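You operate a simulated robot arm through the tools that you are given. There is no shell and no other tool. Be economical: measure what you need, move in short steps, check, and stop when the job is done.

You are at the controls of a simulated robot arm. One attempt, no reset.

TASK
Give the carriage pot the fills and mists that the cream card names.
Fine: the card names the mix too; fills before mists; end with the carriage at LOAD.

Only the result counts: the job must be done as asked and must still hold three seconds after the hand-in. Knocking over, shifting, dropping, spilling or breaking anything else fails it.

THE ROBOT
A 6-joint arm with a two-finger parallel gripper, fixed in place. Base frame: the origin is at the foot of the arm, x ahead of it, y to its left, z up; the work surface is at about z = 753. Units: mm, degrees, N and s.
With the tool pointing down near the work surface it reaches from about 260 to 680 mm from the base axis. Its first joint turns from -66.0 to 66.0 degrees. Payload 2.9 kg.
Tool frame: the origin (TCP) lies between the finger pads and is the grasp point; the fingertips stand 30 mm ahead of it; z points along the fingers, y is the line along which they close. Largest opening 110 mm; finger width 20, thickness 10; the body of the gripper, 48 by 112 mm, starts 55 mm behind the TCP.
Orientation is that of the tool frame in the base frame, as [roll, pitch, yaw] about the fixed x, y, z axes, in that order (R = Rz(yaw) Ry(pitch) Rx(roll)). With the fingers straight down and closing along the base's y, the tool's x points along the base's -x, its y along +y and its z along -z.

THE INTERFACE
- The arm moves only by the tool apply_moves. Its argument "targets" is a list of rows, each an object of numbers (a shift or turn left out is 0, a gripper value left out holds the last): "x", "y", "z": the shift along the tool's x, y, z in mm; "wx", "wy", "wz": the turn, a rotation vector about the tool's x, y, z in degrees; "jaw": the opening, from 0 (shut) to 1 (fully open). In form: [{"x": .., "y": .., "z": .., "wx": .., "wy": .., "wz": .., "jaw": ..}, ...]. A call has 1 to 12 rows; each row is the pose to reach, as a shift and turn from the pose commanded when the call began, along the tool's axes at that moment. Each row takes 0.2 s and may step no farther than 50 mm and 8.6 degrees from the row before; otherwise, or with a gripper value out of range, the whole call is refused. A pose out of reach is approached as far as the arm can. The call stops where the force on the tool passes 40 N (or 10 N more than at its start, if that is more) or the arm is blocked; 0.2 s more then pass. Each finger travels about 108 mm/s and halts on what it meets, pressing with about 42 N; the grip force reading is that of the motor and also rises with nothing between the fingers. The clock runs only during rows and for 0.2 s after the last one: add rows that repeat a pose to give the fingers time. It gives the time, the measured TCP pose, the force on the tool (base axes), the opening and the grip force at its end, in the units of the frame above (readings bear some noise).
- Cameras (640 x 400 px; columns grow to the right, rows downward): "scene" is fixed at [86.3, 443.9, 1379.8]; the picture's right is [-0.64, -0.77, 0.00], its down [-0.48, 0.40, -0.78] and it looks along [0.60, -0.50, -0.62] (base axes); focal length 302 px, centre (320, 200). "wrist" rides on the gripper at [-36, 0, -57] in the tool frame; the picture's right is [0.00, -1.00, 0.00], its down [0.97, 0.00, -0.24] and it looks along [0.24, 0.00, 0.97] (tool axes); focal length 218 px, centre (320, 200).
- get_image(camera): a new picture of that camera. It takes no simulated time.
- measure_at(camera, pixels): there is no depth. For up to 12 entries [column, row, z] of the newest picture of that camera ("zoom" is the newest enlarged one), the place [x, y] in the base frame at which the ray of that pixel passes the height z, good to about 2 mm. It takes no simulated time.
- zoom(camera, box): a new picture of the part [left, top, right, bottom] of that camera's present view, enlarged. It takes no simulated time.
- sign_off(): hands the job in; it is judged then, once.

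Work in short steps. Measure before you move; look again where a grasp or a placing could have gone wrong, and mend it. You have 80 turns and 46 pictures in all, those below and enlarged ones among them. Open the gripper and draw the arm clear of the work before you hand the job in, unless the task says otherwise; then end with one line.

The tools are called after "Call:" as a command line: name --argument value ..., lists and objects as JSON in quotes. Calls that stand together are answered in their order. apply_moves: Moves the arm, as the interface text tells. Its arguments: {"type":"object","properties":{"targets":{"type":"array"}},"required":["targets"]} The other tools are called the same way: get_image (camera) takes a picture; measure_at (camera, pixels) gives the place at which the rays of pixels pass given heights; zoom (camera, box) takes an enlarged picture of a part of a camera's view; sign_off () hands the job in.

At the start:

```text
time: 0.0
position: [425.1, 33.8, 1178.1]
tcp_rot: [180.0, 0.0, 180.0]
contact_force: [-1.0, 0.7, -0.5]
width: 110.4
gripper_force: 0.1
```

scene: 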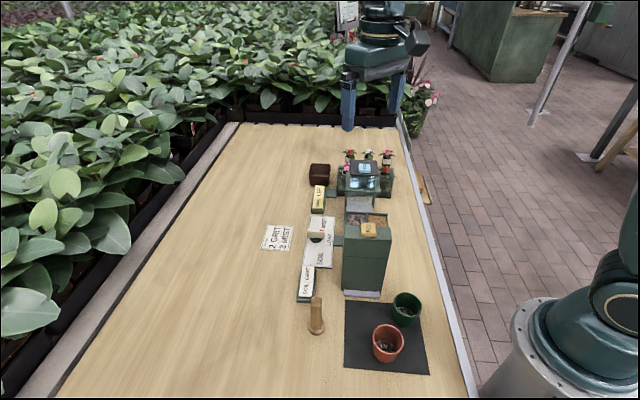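
wrist: 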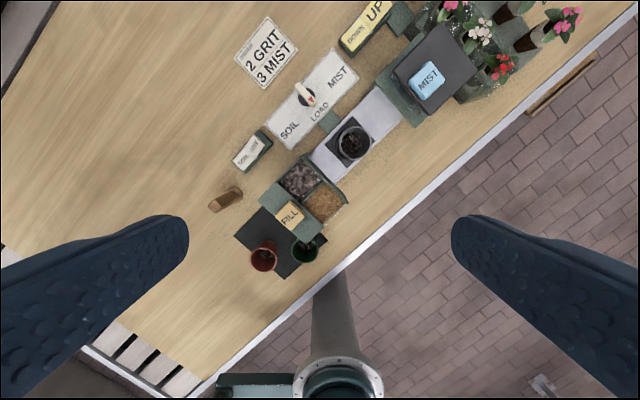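

The wrist picture shows a cream card at about (266,53) and a mechanism with a lever, a FILL button, a MIST button and two switches. I enlarge these parts to read them.

Call:
zoom --camera "wrist" --box '[200, 0, 400, 125]'

Call:
zoom --camera "wrist" --box '[200, 110, 400, 280]'

Call:
zoom --camera "scene" --box '[240, 140, 440, 380]'

Call:
zoom --camera "wrist" --box '[330, 0, 530, 125]'

```text
3.20 times, centred on (300, 62) of wrist
```

zoom: 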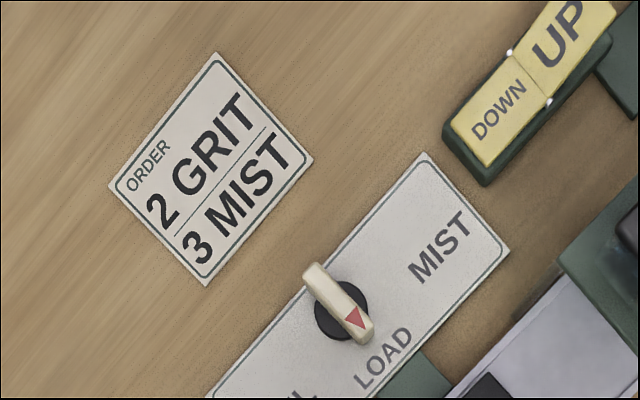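

```text
2.35 times, centred on (300, 195) of wrist
```

zoom: 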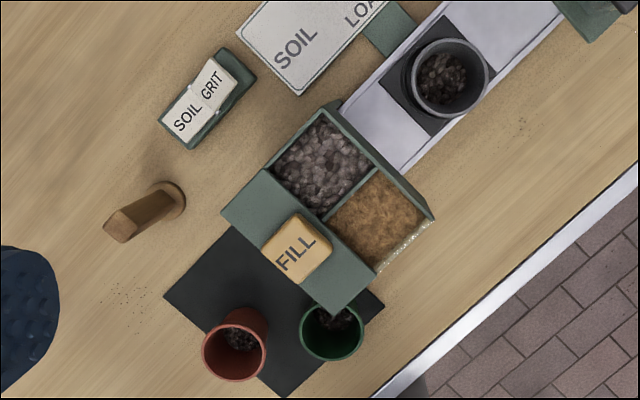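

```text
1.67 times, centred on (340, 260) of scene
```

zoom: 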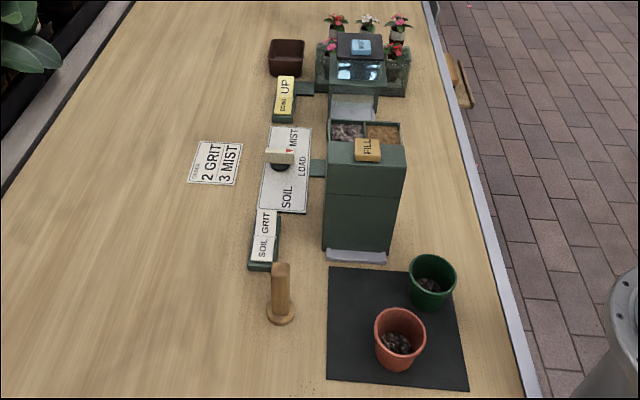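

```text
3.20 times, centred on (430, 62) of wrist
```

zoom: 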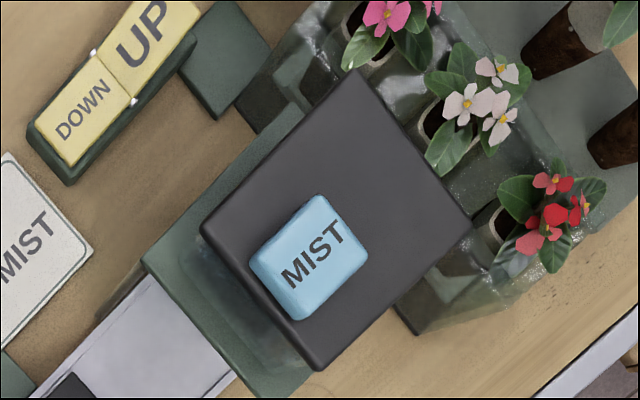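

The card orders 2 GRIT fills and 3 MIST. I measure each control at two heights from both cameras so that I can triangulate.

Call:
measure_at --camera "wrist" --pixels '[[290, 215, 850], [290, 215, 950], [428, 80, 850], [428, 80, 950], [305, 93, 760], [305, 93, 800], [241, 158, 760], [241, 158, 790], [254, 147, 780], [353, 34, 780], [372, 12, 780], [353, 142, 800]]'

Call:
get_image --camera "scene"

Call:
measure_at --camera "scene" --pixels '[[369, 229, 850], [369, 229, 950], [364, 168, 850], [364, 168, 950], [316, 236, 760], [316, 236, 800], [304, 292, 780], [307, 272, 780], [317, 206, 780], [319, 191, 780], [317, 300, 800], [317, 330, 753]]'

```text
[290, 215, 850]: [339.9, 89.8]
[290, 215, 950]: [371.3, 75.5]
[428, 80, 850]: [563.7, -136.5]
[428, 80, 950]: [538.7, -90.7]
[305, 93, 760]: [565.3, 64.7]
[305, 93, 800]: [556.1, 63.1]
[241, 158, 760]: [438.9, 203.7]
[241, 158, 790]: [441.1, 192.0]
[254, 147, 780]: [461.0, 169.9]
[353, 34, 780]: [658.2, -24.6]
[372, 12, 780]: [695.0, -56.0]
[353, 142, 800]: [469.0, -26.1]
```

```text
39 pictures are left
```

scene: 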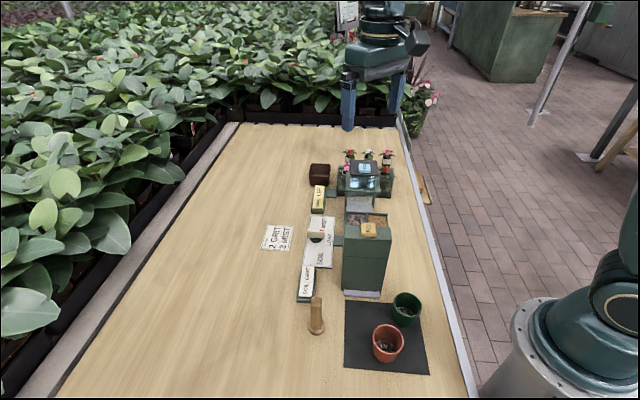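

```text
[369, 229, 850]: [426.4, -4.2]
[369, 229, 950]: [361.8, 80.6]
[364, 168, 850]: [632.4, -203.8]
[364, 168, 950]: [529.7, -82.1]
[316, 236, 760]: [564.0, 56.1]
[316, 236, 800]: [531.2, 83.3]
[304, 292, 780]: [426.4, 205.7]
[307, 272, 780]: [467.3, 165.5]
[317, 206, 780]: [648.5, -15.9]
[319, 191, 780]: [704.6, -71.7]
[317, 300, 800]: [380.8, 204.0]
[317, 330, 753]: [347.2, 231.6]
```

Triangulation gives FILL at about (369,76,945), MIST at about (539,-91,945), the knob at about (558,65,772), and the rocker tops at about z 780. I move above the knob and turn the tool 45° so the fingers will straddle its bar and I get a closer look.

Call:
apply_moves --targets '[{"x": -22, "y": 5, "z": 33, "wz": -7.5, "jaw": 0.4}, {"x": -44, "y": 10, "z": 66, "wz": -15}, {"x": -66, "y": 15, "z": 99, "wz": -22.5}, {"x": -88, "y": 20, "z": 132, "wz": -30}, {"x": -110, "y": 25, "z": 165, "wz": -37.5}, {"x": -133, "y": 31, "z": 200, "wz": -45}, {"x": -133, "y": 31, "z": 228, "wz": -45}]'

Call:
get_image --camera "wrist"

```text
time: 1.6
position: [559.6, 65.9, 948.5]
tcp_rot: [-180.0, -0.1, -134.9]
contact_force: [-0.4, 0.2, 0.3]
width: 44.1
gripper_force: 0.0
```

```text
38 pictures are left
```

wrist: 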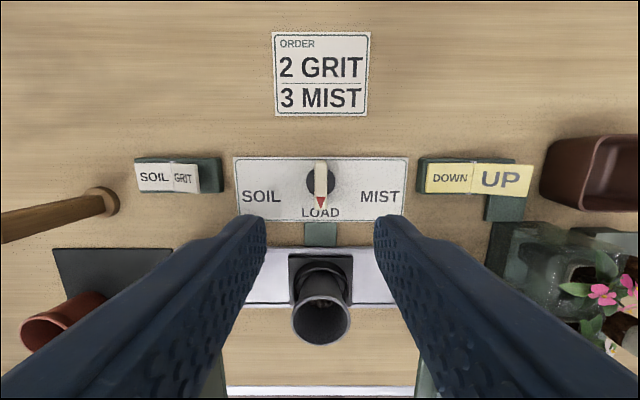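

The knob is at (321,180) pointing at LOAD, with SOIL and MIST about 75° to either side. I zoom to see the rocker states and measure.

Call:
zoom --camera "wrist" --box '[120, 140, 320, 265]'

Call:
zoom --camera "wrist" --box '[340, 130, 540, 255]'

Call:
zoom --camera "scene" --box '[280, 140, 400, 215]'

Call:
zoom --camera "scene" --box '[270, 215, 390, 310]'

Call:
measure_at --camera "wrist" --pixels '[[321, 180, 760], [320, 165, 780], [320, 205, 780], [154, 178, 775], [184, 178, 775], [450, 178, 775], [502, 178, 775], [322, 301, 800], [320, 277, 760]]'

```text
3.20 times, centred on (220, 202) of wrist
```

zoom: 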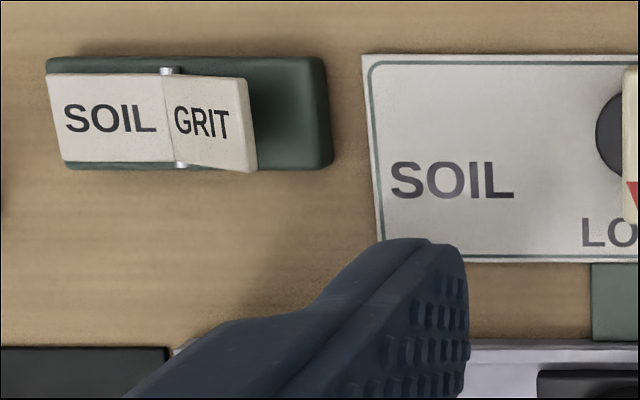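

```text
3.20 times, centred on (440, 192) of wrist
```

zoom: 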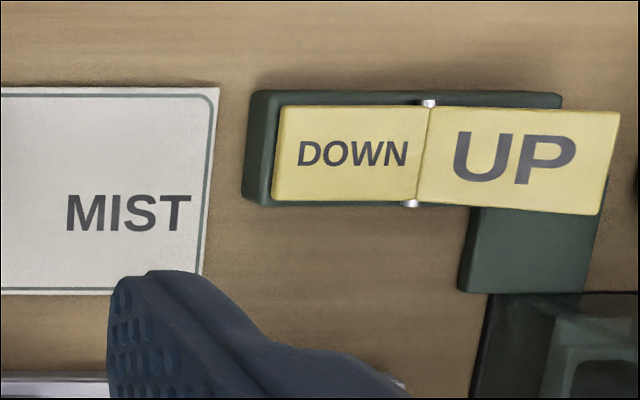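

```text
5.33 times, centred on (340, 178) of scene
```

zoom: 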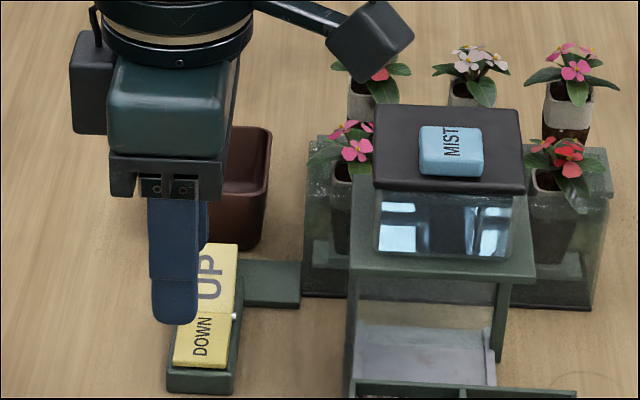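

```text
4.21 times, centred on (330, 262) of scene
```

zoom: 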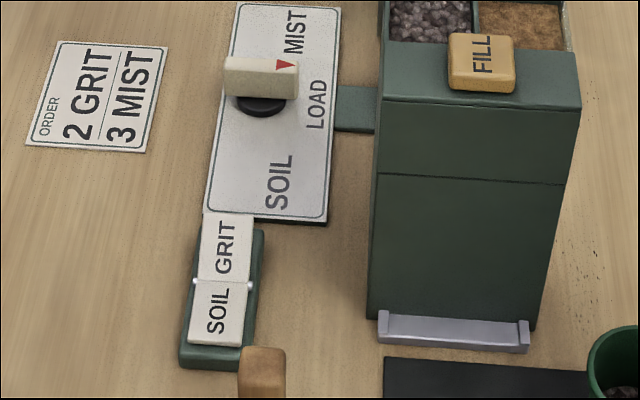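

```text
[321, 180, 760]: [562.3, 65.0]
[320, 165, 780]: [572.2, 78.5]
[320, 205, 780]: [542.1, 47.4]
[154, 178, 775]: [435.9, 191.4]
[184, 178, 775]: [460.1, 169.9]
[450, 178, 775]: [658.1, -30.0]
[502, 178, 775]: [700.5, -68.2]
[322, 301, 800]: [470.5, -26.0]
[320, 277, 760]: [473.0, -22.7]
```

SOIL lies flat (selected) and the GRIT half is raised, so GRIT has to be pressed at about (464,166). I close the fingers and go above it.

Call:
apply_moves --targets '[{"x": -1, "y": 46, "z": 0, "jaw": 0}, {"x": -2, "y": 92}, {"x": -3, "y": 138}, {"x": -3, "y": 138, "z": 40}, {"x": -3, "y": 138, "z": 80}, {"x": -3, "y": 138, "z": 112}]'

Call:
get_image --camera "wrist"

Call:
zoom --camera "scene" --box '[260, 130, 420, 310]'

```text
time: 3.0
position: [462.0, 166.0, 839.4]
tcp_rot: [-179.9, 0.0, -135.1]
contact_force: [-7.5, -0.7, 24.9]
width: 0.2
gripper_force: 37.6
```

```text
33 pictures are left
```

wrist: 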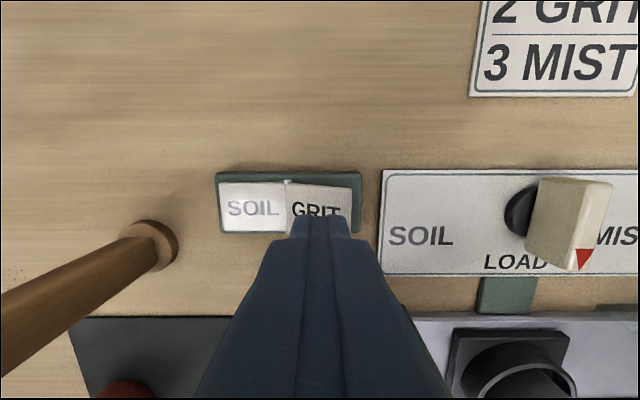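

```text
2.22 times, centred on (340, 220) of scene
```

zoom: 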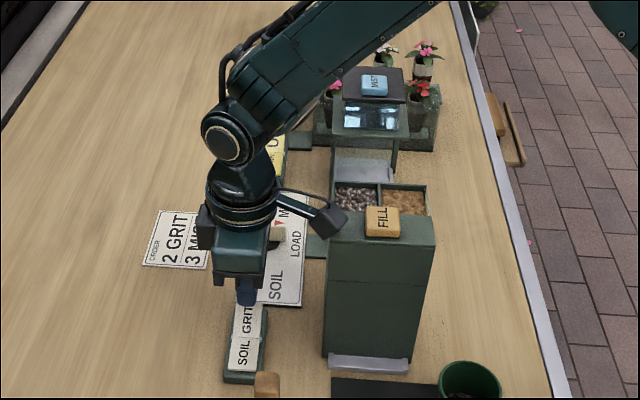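

The tip already touches the raised GRIT half (25 N, tip z≈809). I press down further in small steps.

Call:
apply_moves --targets '[{"z": 3}, {"z": 6}, {"z": 9}, {"z": 12}]'

```text
time: 3.3
position: [462.6, 165.2, 839.0]
tcp_rot: [180.0, 0.1, -135.1]
contact_force: [-3.5, -0.6, 6.3]
width: 0.0
gripper_force: 38.0
stopped in row 1: the force on the tool passed its limit (the readings are from after the stop); the commanded pose is now the measured one
```

It stopped at once; I look at whether the rocker has moved.

Call:
zoom --camera "wrist" --box '[200, 150, 400, 275]'

```text
3.20 times, centred on (300, 212) of wrist
```

zoom: 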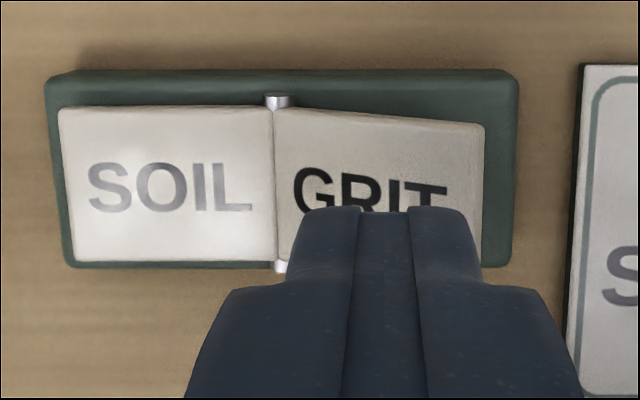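

It has not tipped, and the finger sits about 8 mm off the plate's midline and close to the hinge. I lift, shift toward the plate's middle and outer end, and press again.

Call:
apply_moves --targets '[{"z": -8}, {"x": -8, "y": -8, "z": -8}, {"x": -8, "y": -8, "z": -2}, {"x": -8, "y": -8, "z": 1}, {"x": -8, "y": -8, "z": 4}, {"x": -8, "y": -8, "z": 7}, {"x": -8, "y": -8, "z": 10}, {"x": -8, "y": -8, "z": 13}, {"x": -8, "y": -8, "z": 16}]'

Call:
zoom --camera "wrist" --box '[200, 150, 400, 275]'

```text
time: 5.2
position: [478.2, 167.1, 830.2]
tcp_rot: [-179.7, 0.5, -135.0]
contact_force: [1.3, 2.0, 1.7]
width: 0.0
gripper_force: 38.0
stopped in row 9: the force on the tool passed its limit (the readings are from after the stop); the commanded pose is now the measured one
```

```text
3.20 times, centred on (300, 212) of wrist
```

zoom: 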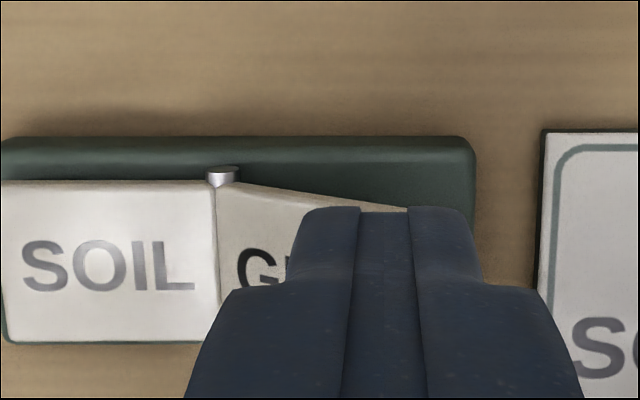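

The tip went down 9 mm. I lift and look at the rocker state.

Call:
apply_moves --targets '[{"z": -20}, {"z": -40, "x": 30}]'

Call:
zoom --camera "wrist" --box '[200, 100, 400, 225]'

```text
time: 5.8
position: [455.1, 147.9, 869.8]
tcp_rot: [-179.8, 0.4, -135.1]
contact_force: [-0.4, 0.7, 0.4]
width: 0.0
gripper_force: 37.8
```

```text
3.20 times, centred on (300, 162) of wrist
```

zoom: 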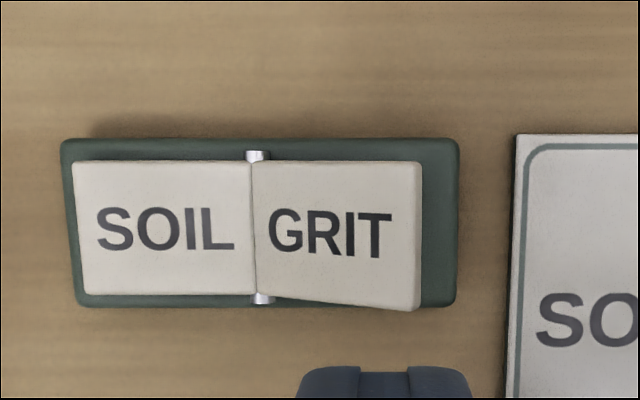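

GRIT still looks raised, so I probably slid off its end. I measure the rocker's geometry from both cameras.

Call:
measure_at --camera "zoom" --pixels '[[416, 163, 790], [416, 163, 810], [414, 310, 790], [414, 310, 810], [258, 298, 770], [258, 298, 790], [252, 160, 770], [252, 160, 790], [86, 293, 770], [86, 293, 790], [456, 303, 765], [456, 303, 775]]'

Call:
zoom --camera "scene" --box '[270, 240, 350, 315]'

```text
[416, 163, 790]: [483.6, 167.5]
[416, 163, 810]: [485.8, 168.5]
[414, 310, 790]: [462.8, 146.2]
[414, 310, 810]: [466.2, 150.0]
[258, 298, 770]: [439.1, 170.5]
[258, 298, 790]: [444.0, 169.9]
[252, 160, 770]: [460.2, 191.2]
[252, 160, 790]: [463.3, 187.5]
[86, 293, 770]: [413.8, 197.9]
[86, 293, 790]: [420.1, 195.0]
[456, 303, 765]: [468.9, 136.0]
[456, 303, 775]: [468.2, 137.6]
```

```text
5.33 times, centred on (310, 278) of scene
```

zoom: 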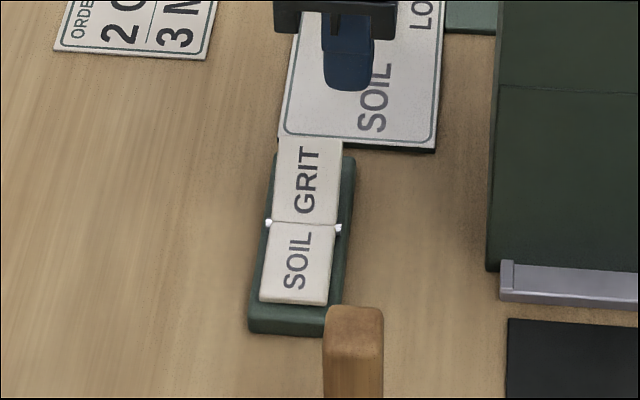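

Call:
measure_at --camera "zoom" --pixels '[[280, 138, 790], [280, 138, 810], [342, 142, 790], [342, 142, 810], [268, 223, 780], [268, 223, 790], [336, 229, 780], [336, 229, 790], [262, 302, 770], [326, 305, 770], [355, 158, 765], [276, 155, 765]]'

```text
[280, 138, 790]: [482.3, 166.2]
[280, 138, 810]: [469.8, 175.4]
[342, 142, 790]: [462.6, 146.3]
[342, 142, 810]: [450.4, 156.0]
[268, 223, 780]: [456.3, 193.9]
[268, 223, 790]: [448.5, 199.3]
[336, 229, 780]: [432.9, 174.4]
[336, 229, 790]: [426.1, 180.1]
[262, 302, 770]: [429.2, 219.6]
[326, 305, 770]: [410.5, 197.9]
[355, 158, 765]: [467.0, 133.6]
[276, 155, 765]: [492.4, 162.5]
```

The raised GRIT end is only at z≈790, yet I met resistance with the tip at 809. It seems the dark block on the gripper's tool +x side struck the hopper top. I raise the arm and turn the tool so that the block faces away from the rail, starting with 96°.

Call:
apply_moves --targets '[{"z": -40}, {"z": -80}, {"z": -80, "wz": 8}, {"z": -80, "wz": 16}, {"z": -80, "wz": 24}, {"z": -80, "wz": 32}, {"z": -80, "wz": 40}, {"z": -80, "wz": 48}, {"z": -80, "wz": 56}, {"z": -80, "wz": 64}, {"z": -80, "wz": 72}, {"z": -80, "wz": 80}]'

Call:
zoom --camera "scene" --box '[240, 80, 440, 300]'

```text
time: 8.4
position: [454.4, 146.4, 948.4]
tcp_rot: [179.6, 0.3, 144.7]
contact_force: [0.2, 0.7, -0.3]
width: 0.0
gripper_force: 37.9
```

```text
1.82 times, centred on (340, 190) of scene
```

zoom: 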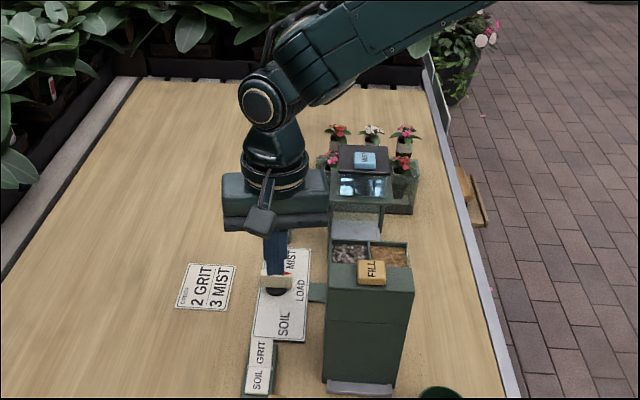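

The hopper, pot side and bins look unchanged, and the block now points along the rail toward the SOIL end, clear of the hopper. In this orientation I go above the GRIT end at (468,161), stopping with the tip around z 795.

Call:
apply_moves --targets '[{"x": -2.4, "y": 20.2}, {"x": -2.4, "y": 20.2, "z": 40}, {"x": -2.4, "y": 20.2, "z": 80}, {"x": -2.4, "y": 20.2, "z": 110}, {"x": -2.4, "y": 20.2, "z": 123}]'

Call:
zoom --camera "scene" --box '[260, 180, 360, 310]'

```text
time: 9.6
position: [467.8, 162.4, 826.2]
tcp_rot: [179.7, 0.3, 144.8]
contact_force: [0.1, 0.1, -0.5]
width: 0.1
gripper_force: 37.7
```

```text
3.08 times, centred on (310, 245) of scene
```

zoom: 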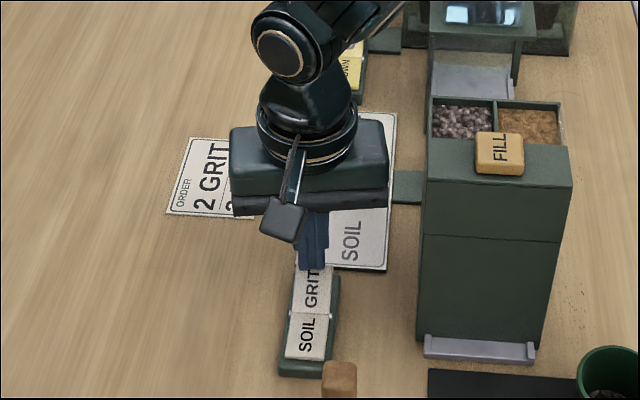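

No contact this time (force ≈0) with the tip at z 796 just above the GRIT end. I press down in small steps.

Call:
apply_moves --targets '[{"z": 4}, {"z": 8}, {"z": 12}, {"z": 16}, {"z": 20}, {"z": 24}, {"z": 28}, {"z": 31}]'

Call:
zoom --camera "scene" --box '[260, 180, 360, 310]'

```text
time: 11.3
position: [469.5, 162.5, 800.2]
tcp_rot: [179.5, 0.2, 144.9]
contact_force: [-4.6, -2.3, 9.4]
width: 0.1
gripper_force: 37.9
stopped in row 8: the force on the tool passed its limit (the readings are from after the stop); the commanded pose is now the measured one
```

```text
3.08 times, centred on (310, 245) of scene
```

zoom: 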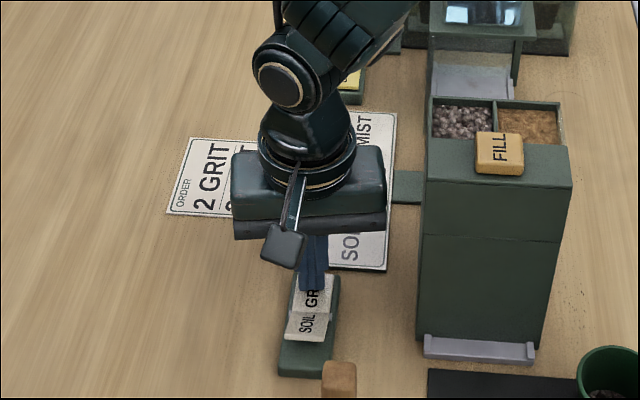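

GRIT is now pressed (the SOIL half has risen). I rise and travel above the knob while turning on toward yaw 45°, so the block will point away from the rail.

Call:
apply_moves --targets '[{"z": -45}, {"z": -90}, {"z": -130, "wz": 8.4}, {"x": -25, "y": -6, "z": -130, "wz": 16.8}, {"x": -50, "y": -12, "z": -130, "wz": 25.2}, {"x": -75, "y": -17, "z": -130, "wz": 33.6}, {"x": -100, "y": -22, "z": -130, "wz": 42}, {"x": -128, "y": -29, "z": -130, "wz": 50.4}, {"x": -128, "y": -29, "z": -130, "wz": 58.8}, {"x": -128, "y": -29, "z": -130, "wz": 67.2}, {"x": -128, "y": -29, "z": -130, "wz": 75.6}, {"x": -128, "y": -29, "z": -130, "wz": 84}]'

```text
time: 13.9
position: [558.4, 64.9, 931.2]
tcp_rot: [179.6, -0.4, 60.8]
contact_force: [0.1, -0.1, 0.5]
width: 0.0
gripper_force: 37.6
```

The rotation was followed. I finish the turn (15.8°) and open the jaw partly, then look at the knob.

Call:
apply_moves --targets '[{"wz": 8, "jaw": 0.45}, {"wz": 15.8}, {"wz": 15.8}]'

Call:
get_image --camera "wrist"

```text
time: 14.8
position: [557.6, 65.0, 931.1]
tcp_rot: [179.7, -0.5, 45.1]
contact_force: [0.3, -0.5, 0.6]
width: 49.4
gripper_force: 0.0
```

```text
24 pictures are left
```

wrist: 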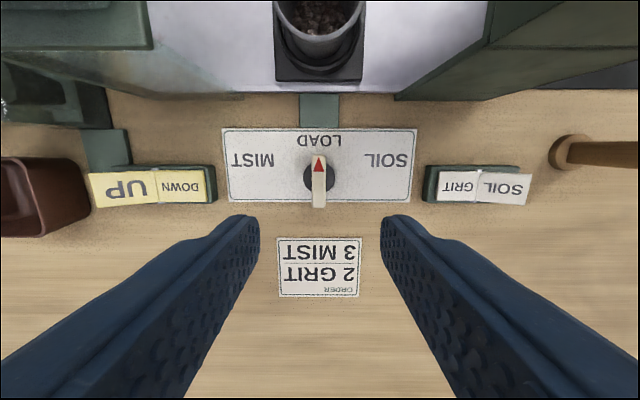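

The knob's dial is at (320,178) and its bar runs from (320,155) to (319,207). I measure them.

Call:
measure_at --camera "wrist" --pixels '[[320, 178, 760], [320, 178, 770], [320, 155, 785], [319, 207, 785], [319, 207, 775], [374, 160, 757], [265, 160, 757], [320, 139, 757]]'

Call:
zoom --camera "wrist" --box '[260, 110, 380, 220]'

```text
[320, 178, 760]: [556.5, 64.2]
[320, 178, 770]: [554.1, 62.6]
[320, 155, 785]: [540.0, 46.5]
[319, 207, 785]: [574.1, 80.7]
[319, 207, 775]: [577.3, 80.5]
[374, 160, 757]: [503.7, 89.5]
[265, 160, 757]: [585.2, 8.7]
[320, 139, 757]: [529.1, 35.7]
```

```text
3.64 times, centred on (320, 165) of wrist
```

zoom: 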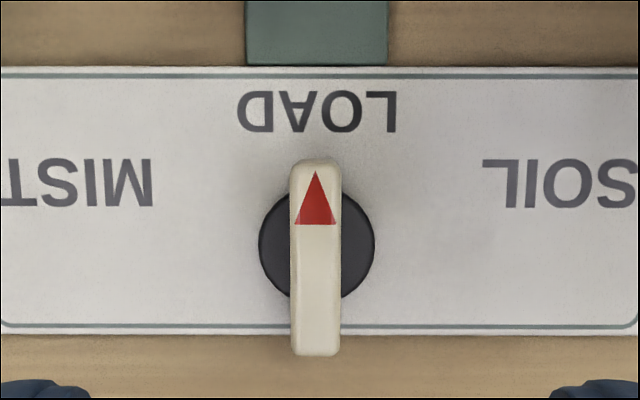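

The bar is centred at about (556.8,64) with its top at z≈785, and SOIL needs about +70° of wz. I first test in free air whether the wrist can turn that far.

Call:
apply_moves --targets '[{"wz": 8}, {"wz": 16}, {"wz": 24}, {"wz": 32}, {"wz": 40}, {"wz": 48}, {"wz": 56}, {"wz": 64}, {"wz": 72}, {"wz": 80}]'

```text
time: 16.9
position: [623.4, 73.8, 944.6]
tcp_rot: [-179.6, -0.2, -34.9]
contact_force: [-0.7, -0.1, -0.6]
width: 49.3
gripper_force: 0.1
out of reach, approached as far as the arm can: row 5, 6, 7, 8, 9, 10
```

The wrist's turn limit is about 35° past this yaw, so gripping won't reach SOIL. I turn back to yaw 45 and will push the bar's outer end sideways with the closed fingers instead.

Call:
apply_moves --targets '[{"wz": -8, "jaw": 0}, {"wz": -16}, {"wz": -24}, {"wz": -32}, {"wz": -40}, {"wz": -48}, {"wz": -56}, {"wz": -64}, {"wz": -72}, {"wz": -80}, {"wz": -80}]'

```text
time: 19.4
position: [623.2, 72.7, 944.2]
tcp_rot: [179.7, -0.4, 45.3]
contact_force: [0.2, -0.2, 0.5]
width: 0.1
gripper_force: 37.5
```

I'm at (623,73,944). Next I place the closed fingers beside the bar's outer end on the SOIL side (centre ≈(557,93)) and go down to tip z≈773.

Call:
apply_moves --targets '[{"x": -16, "y": -30}, {"x": -32.3, "y": -60.7}, {"x": -32.3, "y": -60.7, "z": 45}, {"x": -32.3, "y": -60.7, "z": 90}, {"x": -32.3, "y": -60.7, "z": 120}, {"x": -32.3, "y": -60.7, "z": 141}, {"x": -32.3, "y": -60.7, "z": 141}]'

Call:
get_image --camera "wrist"

```text
time: 20.9
position: [611.1, 102.2, 842.1]
tcp_rot: [-178.9, 2.6, 45.1]
contact_force: [0.8, 0.3, -0.4]
width: 0.0
gripper_force: 37.5
out of reach, approached as far as the arm can: row 1, 2, 3, 4, 5, 6, 7
```

```text
22 pictures are left
```

wrist: 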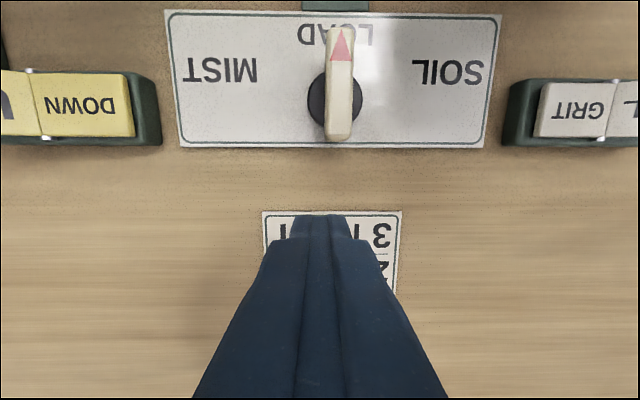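

The arm has run into a joint limit and could not follow, but the fingers are free. I raise it and turn back toward yaw ~110 to get away from the limit.

Call:
apply_moves --targets '[{"z": -40}, {"z": -80}, {"z": -120}, {"z": -120, "wz": -8}, {"z": -120, "wz": -16}, {"z": -120, "wz": -24}, {"z": -120, "wz": -32}, {"z": -120, "wz": -40}, {"z": -120, "wz": -48}, {"z": -120, "wz": -56}, {"z": -120, "wz": -64}, {"z": -120, "wz": -64}]'

Call:
get_image --camera "scene"

```text
time: 23.6
position: [616.5, 105.0, 965.7]
tcp_rot: [-177.2, 0.1, 109.4]
contact_force: [-0.3, -0.2, -0.5]
width: 0.0
gripper_force: 38.0
```

```text
21 pictures are left
```

scene: 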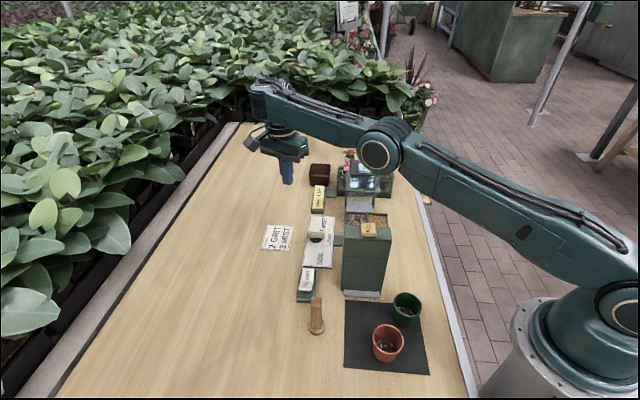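

The arm is free again and nothing is disturbed. I level the small tilt, turn to yaw 135 (far from the limit) and go above the bar's outer end.

Call:
apply_moves --targets '[{"x": 2, "y": -15, "wx": -1, "wz": -8}, {"x": 4, "y": -30, "wx": -2, "wz": -16}, {"x": 6, "y": -45, "wx": -2.8, "wz": -22}, {"x": 8, "y": -60, "wx": -2.8, "wz": -25.6}, {"x": 8, "y": -60, "wx": -2.8, "wz": -25.6}]'

```text
time: 24.8
position: [608.3, 100.7, 982.9]
tcp_rot: [179.8, -0.6, 134.8]
contact_force: [-0.6, -0.8, 0.1]
width: 0.1
gripper_force: 37.9
out of reach, approached as far as the arm can: row 1, 2, 3, 4, 5
```

Still limited in this posture. I zoom in on the arm to see which joint is awry.

Call:
zoom --camera "scene" --box '[230, 60, 470, 210]'

```text
2.67 times, centred on (350, 135) of scene
```

zoom: 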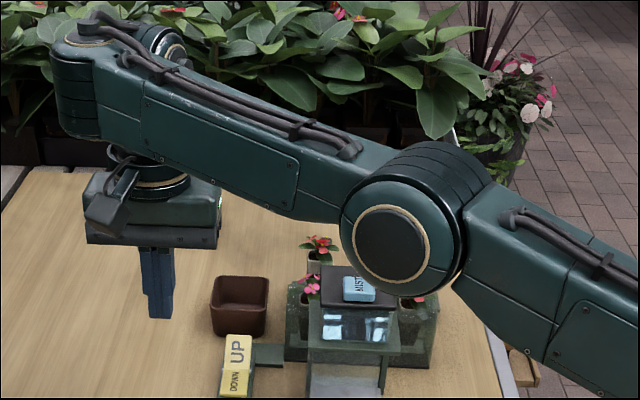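

It looks as if the elbow has swung to a low, nearly straight posture. I measure where the elbow (380,152) and wrist (260,94) lie at candidate heights.

Call:
measure_at --camera "scene" --pixels '[[380, 152, 1050], [380, 152, 1100], [380, 152, 1150], [380, 152, 1200], [380, 152, 1250], [260, 94, 1100], [260, 94, 1150], [260, 94, 1200], [260, 94, 1250]]'

```text
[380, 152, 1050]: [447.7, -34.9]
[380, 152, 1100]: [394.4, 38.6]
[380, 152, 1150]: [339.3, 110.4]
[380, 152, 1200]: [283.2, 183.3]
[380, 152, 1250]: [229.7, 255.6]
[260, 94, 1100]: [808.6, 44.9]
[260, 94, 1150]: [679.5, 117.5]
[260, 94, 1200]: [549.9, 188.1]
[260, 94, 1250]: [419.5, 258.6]
```

The elbow sits at about (378,60,1115), lower than the wrist, so the arm has flipped elbow-down. I try going up and out, stretching the arm straight, in the free space above.

Call:
apply_moves --targets '[{"z": -40}, {"z": -80}, {"z": -120, "x": -20, "y": 28}, {"z": -160, "x": -40, "y": 45}, {"z": -200, "x": -55, "y": 65}, {"z": -240, "x": -55, "y": 65}, {"z": -270, "x": -55, "y": 65}, {"z": -270, "x": -55, "y": 65}]'

Call:
get_image --camera "scene"

```text
refused: row 3 steps farther than a row can; nothing moved
```

```text
19 pictures are left
```

scene: 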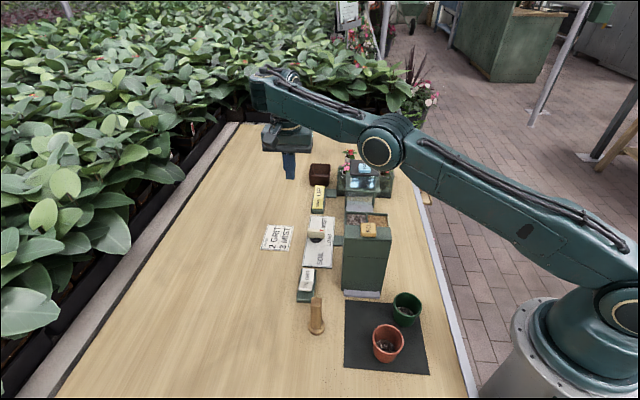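

A step was too long, so nothing moved. I repeat with shorter steps.

Call:
apply_moves --targets '[{"z": -40}, {"z": -80}, {"z": -110, "x": -15, "y": 20}, {"z": -140, "x": -30, "y": 40}, {"z": -170, "x": -45, "y": 60}, {"z": -205, "x": -55, "y": 65}, {"z": -245, "x": -55, "y": 65}, {"z": -270, "x": -55, "y": 65}, {"z": -270, "x": -55, "y": 65}]'

```text
time: 26.8
position: [589.3, 90.0, 1189.7]
tcp_rot: [179.9, -0.5, 134.7]
contact_force: [-0.3, 0.5, -0.1]
width: 0.0
gripper_force: 37.5
out of reach, approached as far as the arm can: row 4, 5, 6, 7, 8, 9
```

It appears to be near full stretch at (589,90,1190). I now retract toward the start pose, also turning back toward yaw 180.

Call:
apply_moves --targets '[{"x": 15, "y": -31, "wz": -8}, {"x": 30, "y": -62, "wz": -16}, {"x": 45, "y": -93, "wz": -24}, {"x": 60, "y": -124, "wz": -32}, {"x": 76, "y": -156, "wz": -40}, {"x": 76, "y": -156, "wz": -45}, {"x": 76, "y": -156, "wz": -45}]'

Call:
zoom --camera "scene" --box '[200, 0, 640, 275]'

```text
time: 28.4
position: [434.9, 35.2, 1211.2]
tcp_rot: [179.6, -0.4, 179.8]
contact_force: [-0.7, 0.1, -1.0]
width: 0.0
gripper_force: 37.4
out of reach, approached as far as the arm can: row 4, 5, 6, 7
```

```text
1.45 times, centred on (420, 138) of scene
```

zoom: 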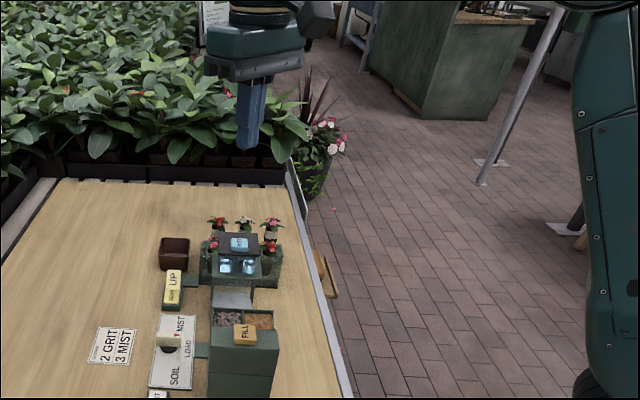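

The arm is near its start pose with the upper arm standing. I test freedom by moving down 80 mm.

Call:
apply_moves --targets '[{"z": 30}, {"z": 60}, {"z": 90}, {"z": 120}, {"z": 120}]'

Call:
get_image --camera "scene"

```text
time: 29.6
position: [480.3, 41.5, 1182.1]
tcp_rot: [179.6, -0.4, 179.7]
contact_force: [-0.2, 0.3, 0.2]
width: 0.0
gripper_force: 37.7
out of reach, approached as far as the arm can: row 1, 2, 3, 4, 5
```

```text
17 pictures are left
```

scene: 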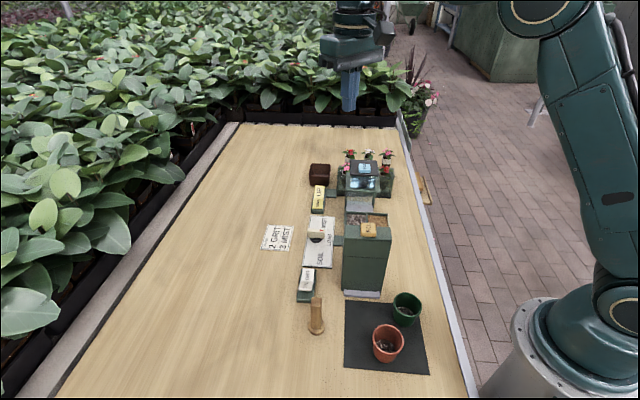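

Checking the geometry: the elbow is up, but the wrist has flipped to its other solution, whose pitch limit blocks me. High up here in free space I rotate on past 180° (the way I originally went) so that the solver has to flip the wrist back.

Call:
apply_moves --targets '[{"wz": -8}, {"wz": -16}, {"wz": -24}, {"wz": -32}, {"wz": -40}, {"wz": -48}, {"wz": -56}, {"wz": -64}, {"wz": -72}, {"wz": -80}, {"wz": -88}, {"wz": -96}]'

```text
time: 32.1
position: [480.2, 39.6, 1184.5]
tcp_rot: [179.8, 0.4, -84.1]
contact_force: [0.4, -0.2, 0.4]
width: 0.0
gripper_force: 38.3
```

No limit met yet; I keep rotating the same way.

Call:
apply_moves --targets '[{"wz": -8}, {"wz": -16}, {"wz": -24}, {"wz": -32}, {"wz": -40}, {"wz": -48}, {"wz": -56}, {"wz": -64}, {"wz": -72}, {"wz": -80}, {"wz": -88}, {"wz": -96}]'

```text
time: 34.8
position: [483.0, 40.8, 1190.5]
tcp_rot: [-178.8, 0.3, 11.8]
contact_force: [-0.8, 0.2, -0.2]
width: 0.0
gripper_force: 38.1
out of reach, approached as far as the arm can: row 2, 3, 4, 12
```

Limits were met on the way. I test whether the wrist has flipped back by commanding a downward move.

Call:
apply_moves --targets '[{"z": 30}, {"z": 60}, {"z": 90}, {"z": 120}, {"z": 120}]'

Call:
get_image --camera "scene"

```text
time: 36.0
position: [500.0, 74.6, 1099.7]
tcp_rot: [-176.1, 1.2, 10.6]
contact_force: [0.7, 0.1, 0.2]
width: 0.0
gripper_force: 37.5
out of reach, approached as far as the arm can: row 1, 2, 3, 4, 5
```

```text
16 pictures are left
```

scene: 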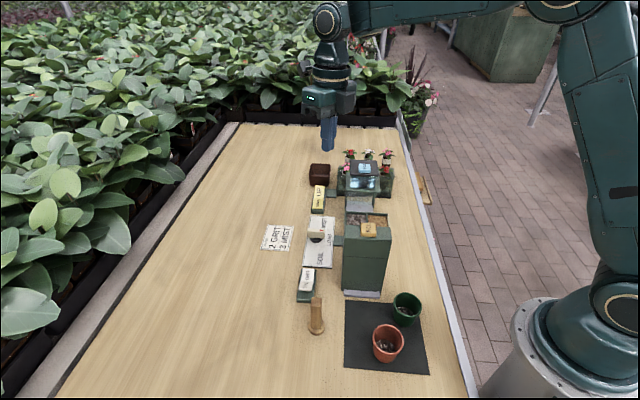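

The wrist is back in its original posture; only the last-joint limit (yaw ≈10) remains. I turn away from it by +56° to yaw ≈ -45 and level the tilt.

Call:
apply_moves --targets '[{"wz": 8}, {"wz": 16}, {"wz": 24}, {"wz": 32}, {"wz": 40}, {"wz": 48}, {"wz": 55.6}, {"wz": 55.6}]'

```text
time: 37.8
position: [500.8, 72.8, 1100.6]
tcp_rot: [-178.6, 3.8, -45.3]
contact_force: [-0.2, 0.3, -0.6]
width: 0.0
gripper_force: 37.8
```

No limits now. I level the tool (wx −1.4, wy +3.8) and move toward the knob's outer end, staying high.

Call:
apply_moves --targets '[{"x": 6, "y": -13, "z": 37, "wx": -1.4, "wy": 3.8}, {"x": 13, "y": -27, "z": 75, "wx": -1.4, "wy": 3.8}, {"x": 20, "y": -40, "z": 112, "wx": -1.4, "wy": 3.8}, {"x": 26, "y": -54, "z": 150, "wx": -1.4, "wy": 3.8}, {"x": 26, "y": -54, "z": 150, "wx": -1.4, "wy": 3.8}]'

```text
time: 39.0
position: [551.7, 103.5, 949.2]
tcp_rot: [179.9, -0.1, -45.1]
contact_force: [0.4, -0.5, -0.9]
width: 0.0
gripper_force: 37.8
```

Level now at (551.7,103.5,949). I shift to beside the bar's outer end and go down to tip z≈773.

Call:
apply_moves --targets '[{"x": 11.6, "y": 3.5, "z": 20}, {"x": 11.6, "y": 3.5, "z": 65}, {"x": 11.6, "y": 3.5, "z": 105}, {"x": 11.6, "y": 3.5, "z": 132}, {"x": 11.6, "y": 3.5, "z": 146}, {"x": 11.6, "y": 3.5, "z": 146}]'

Call:
get_image --camera "wrist"

```text
time: 40.4
position: [556.9, 91.5, 803.5]
tcp_rot: [179.8, 0.0, -45.1]
contact_force: [-0.1, 0.8, 0.5]
width: 0.2
gripper_force: 38.1
```

```text
15 pictures are left
```

wrist: 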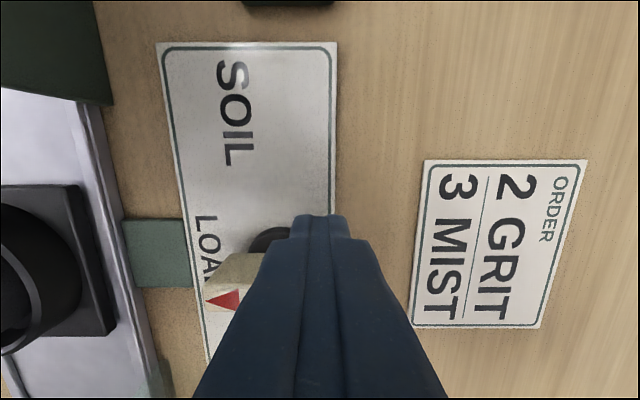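

The finger is beside the bar's outer end as planned. I push along +tool x (toward MIST) so that the pointer swings toward SOIL.

Call:
apply_moves --targets '[{"x": 4}, {"x": 8}, {"x": 11}, {"x": 14}, {"x": 17}, {"x": 20}, {"x": 22}, {"x": 22}]'

Call:
get_image --camera "wrist"

```text
time: 42.1
position: [572.8, 77.3, 802.5]
tcp_rot: [179.9, 0.0, -45.0]
contact_force: [-9.0, 18.7, -1.9]
width: 0.0
gripper_force: 37.0
```

```text
14 pictures are left
```

wrist: 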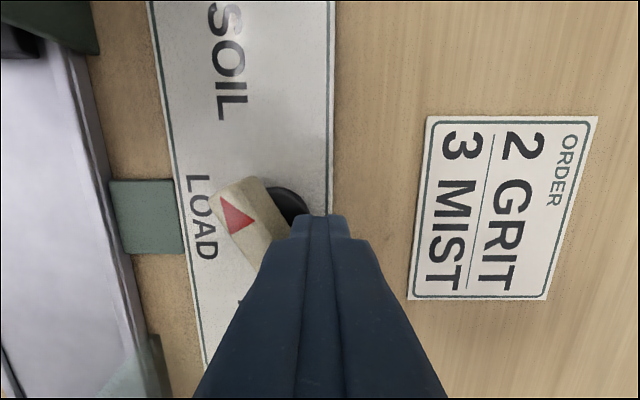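

The pointer has turned roughly 50° toward SOIL and the pot has left LOAD. I push a little more to reach the stop.

Call:
apply_moves --targets '[{"x": 2}, {"x": 4}, {"x": 6}, {"x": 8}, {"x": 8}]'

Call:
zoom --camera "scene" --box '[280, 150, 440, 310]'

Call:
get_image --camera "wrist"

```text
time: 43.4
position: [578.0, 75.5, 803.8]
tcp_rot: [180.0, 0.4, -44.4]
contact_force: [-18.2, 33.1, -3.0]
width: 0.1
gripper_force: 37.9
```

```text
2.50 times, centred on (360, 230) of scene
```

zoom: 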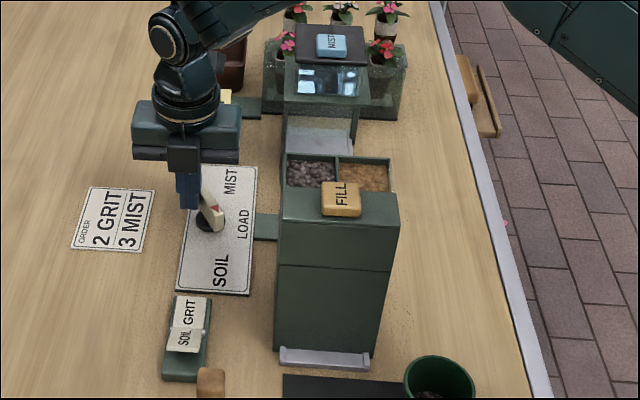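

```text
12 pictures are left
```

wrist: 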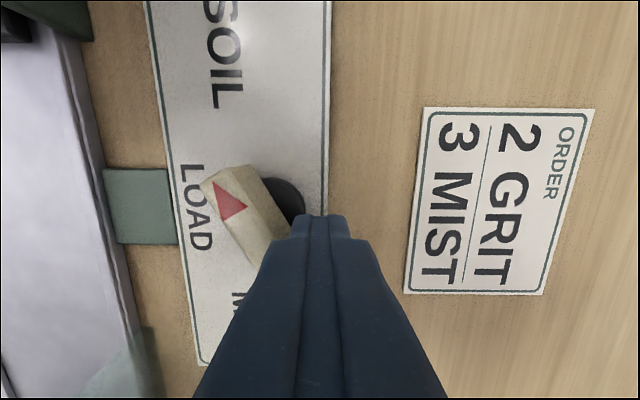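

Force rose to 38 N, which indicates the stop; the carriage is under the hopper. I back off, rise, and travel above the FILL button at (369,76).

Call:
apply_moves --targets '[{"x": -8}, {"x": -8, "z": -50}, {"x": -8, "z": -100}, {"x": -8, "z": -150}, {"x": -8, "z": -200}, {"x": -36, "y": 30, "z": -205}, {"x": -66, "y": 60, "z": -205}, {"x": -96, "y": 90, "z": -205}, {"x": -124, "y": 120, "z": -205}, {"x": -148, "y": 147, "z": -205}, {"x": -148, "y": 147, "z": -205}]'

Call:
get_image --camera "wrist"

```text
time: 45.8
position: [370.4, 71.4, 1009.0]
tcp_rot: [179.9, 0.0, -45.2]
contact_force: [-0.4, -0.7, 0.3]
width: 0.0
gripper_force: 38.2
```

```text
11 pictures are left
```

wrist: 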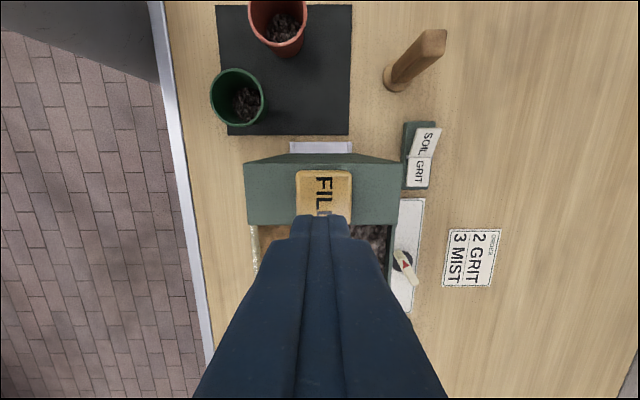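

FILL shows at (324,193), from (297,170) to (351,215). I measure its centre at its likely heights.

Call:
measure_at --camera "wrist" --pixels '[[324, 193, 940], [324, 193, 950], [324, 170, 945], [324, 216, 945]]'

```text
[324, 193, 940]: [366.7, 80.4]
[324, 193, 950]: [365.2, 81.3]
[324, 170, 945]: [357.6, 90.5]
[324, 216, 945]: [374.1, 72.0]
```

The centre is at (366.5,80). I move over it and press gently down in 2 mm steps, watching the force.

Call:
apply_moves --targets '[{"x": -8.8, "y": -3.3}, {"x": -8.8, "y": -3.3, "z": 22}, {"x": -8.8, "y": -3.3, "z": 28}, {"x": -8.8, "y": -3.3, "z": 31}, {"x": -8.8, "y": -3.3, "z": 33}, {"x": -8.8, "y": -3.3, "z": 35}, {"x": -8.8, "y": -3.3, "z": 37}]'

```text
time: 47.4
position: [365.6, 80.5, 972.4]
tcp_rot: [179.9, 0.0, -45.2]
contact_force: [0.2, -2.1, 2.1]
width: 0.1
gripper_force: 37.8
```

Light contact (2 N) at tip z≈942. I press further.

Call:
apply_moves --targets '[{"z": 2}, {"z": 4}, {"z": 6}, {"z": 8}, {"z": 10}]'

Call:
zoom --camera "scene" --box '[320, 180, 420, 310]'

```text
time: 48.6
position: [367.4, 80.0, 967.6]
tcp_rot: [-179.7, -0.3, -45.2]
contact_force: [-8.9, -1.7, 30.5]
width: 0.0
gripper_force: 37.6
stopped in row 5: the force on the tool passed its limit (the readings are from after the stop); the commanded pose is now the measured one
```

```text
3.08 times, centred on (370, 245) of scene
```

zoom: 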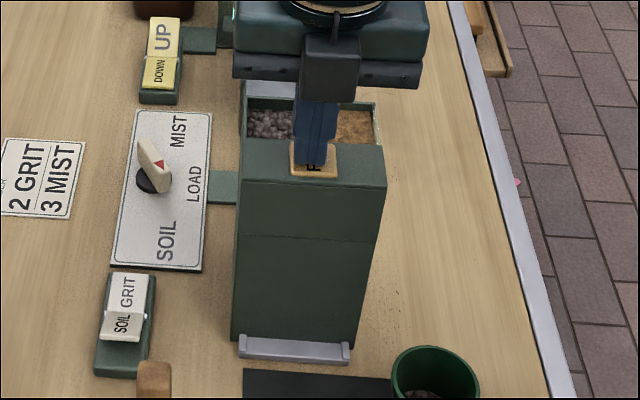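

The button was pressed flush (5 mm travel, stopped over 40 N). I release fully, wait a moment, and look at the released state through the readings before the second press.

Call:
apply_moves --targets '[{"z": -8}, {"z": -15}, {"z": -15}, {"z": -15}, {"z": -15}, {"z": -15}, {"z": -15}, {"z": -15}]'

Call:
zoom --camera "scene" --box '[320, 180, 420, 310]'

```text
time: 50.4
position: [366.4, 80.0, 979.8]
tcp_rot: [180.0, -0.1, -45.1]
contact_force: [0.0, -0.5, -0.1]
width: 0.0
gripper_force: 37.7
```

```text
3.08 times, centred on (370, 245) of scene
```

zoom: 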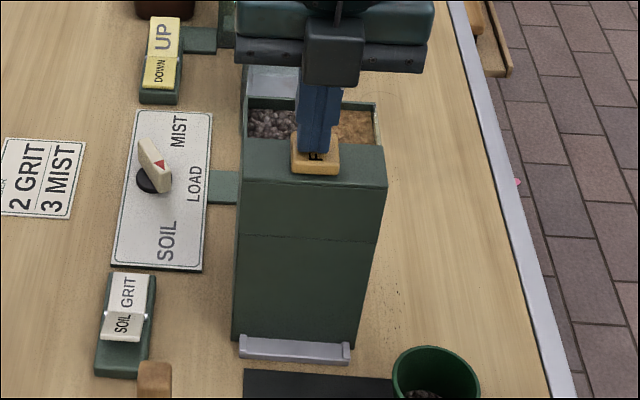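

The button has sprung back up. I press it a second time, hold briefly, then release, all in one call.

Call:
apply_moves --targets '[{"z": 5}, {"z": 8}, {"z": 10}, {"z": 11.5}, {"z": 12.5}, {"z": 13}]'

```text
time: 51.8
position: [367.3, 81.1, 966.6]
tcp_rot: [-179.9, -0.2, -45.2]
contact_force: [-4.8, -0.7, 22.9]
width: 0.2
gripper_force: 38.2
```

The second press bottomed (TCP z 966.6). I release, rise and move back to clear the view, then zoom in on the mist station to see whether its hood is up or down.

Call:
apply_moves --targets '[{"z": -15}, {"z": -30}, {"z": -30}, {"z": -30}, {"z": -30}, {"z": -60, "y": -30}, {"z": -60, "y": -70}, {"z": -60, "y": -110}, {"z": -60, "y": -147}]'

Call:
zoom --camera "scene" --box '[310, 140, 410, 215]'

```text
time: 53.8
position: [470.9, 185.3, 1025.9]
tcp_rot: [-179.9, -0.2, -45.2]
contact_force: [0.1, -1.0, -0.4]
width: 0.0
gripper_force: 37.8
```

```text
5.33 times, centred on (360, 178) of scene
```

zoom: 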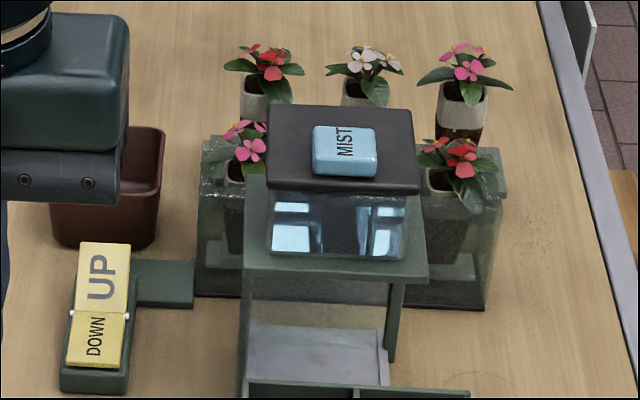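

The mist station is an open frame over the rail with its tank and MIST button; the UP/DOWN rocker serves the glass tray of flowers behind it, so I leave it alone. For MIST I push the knob back in two strokes; first I go to the rail side of the bar's outer end at ≈(556,34).

Call:
apply_moves --targets '[{"x": 42, "y": 12}, {"x": 84, "y": 24}, {"x": 126, "y": 36}, {"x": 167, "y": 47}, {"x": 167.4, "y": 47, "z": 45}, {"x": 167.4, "y": 47, "z": 90}, {"x": 167.4, "y": 47, "z": 135}, {"x": 167.4, "y": 47, "z": 175}, {"x": 167.4, "y": 47, "z": 205}, {"x": 167.4, "y": 47, "z": 222}, {"x": 167.4, "y": 47, "z": 222}]'

Call:
get_image --camera "wrist"

```text
time: 56.2
position: [554.9, 31.8, 804.1]
tcp_rot: [-180.0, -0.1, -45.2]
contact_force: [0.3, -1.1, 0.7]
width: 0.0
gripper_force: 38.0
```

```text
7 pictures are left
```

wrist: 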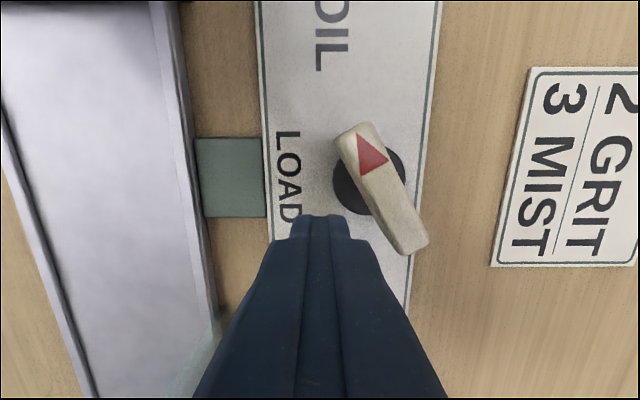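

The bar is turned about 62° as expected, and the finger is on its rail side. I push toward the card (−tool y) by about 26 mm in small steps.

Call:
apply_moves --targets '[{"y": -5}, {"y": -9}, {"y": -12}, {"y": -15}, {"y": -18}, {"y": -21}, {"y": -24}, {"y": -27}, {"y": -27}]'

```text
time: 58.2
position: [576.5, 52.4, 805.1]
tcp_rot: [-179.8, -0.2, -45.0]
contact_force: [0.2, -0.1, 0.3]
width: 0.0
gripper_force: 37.7
```

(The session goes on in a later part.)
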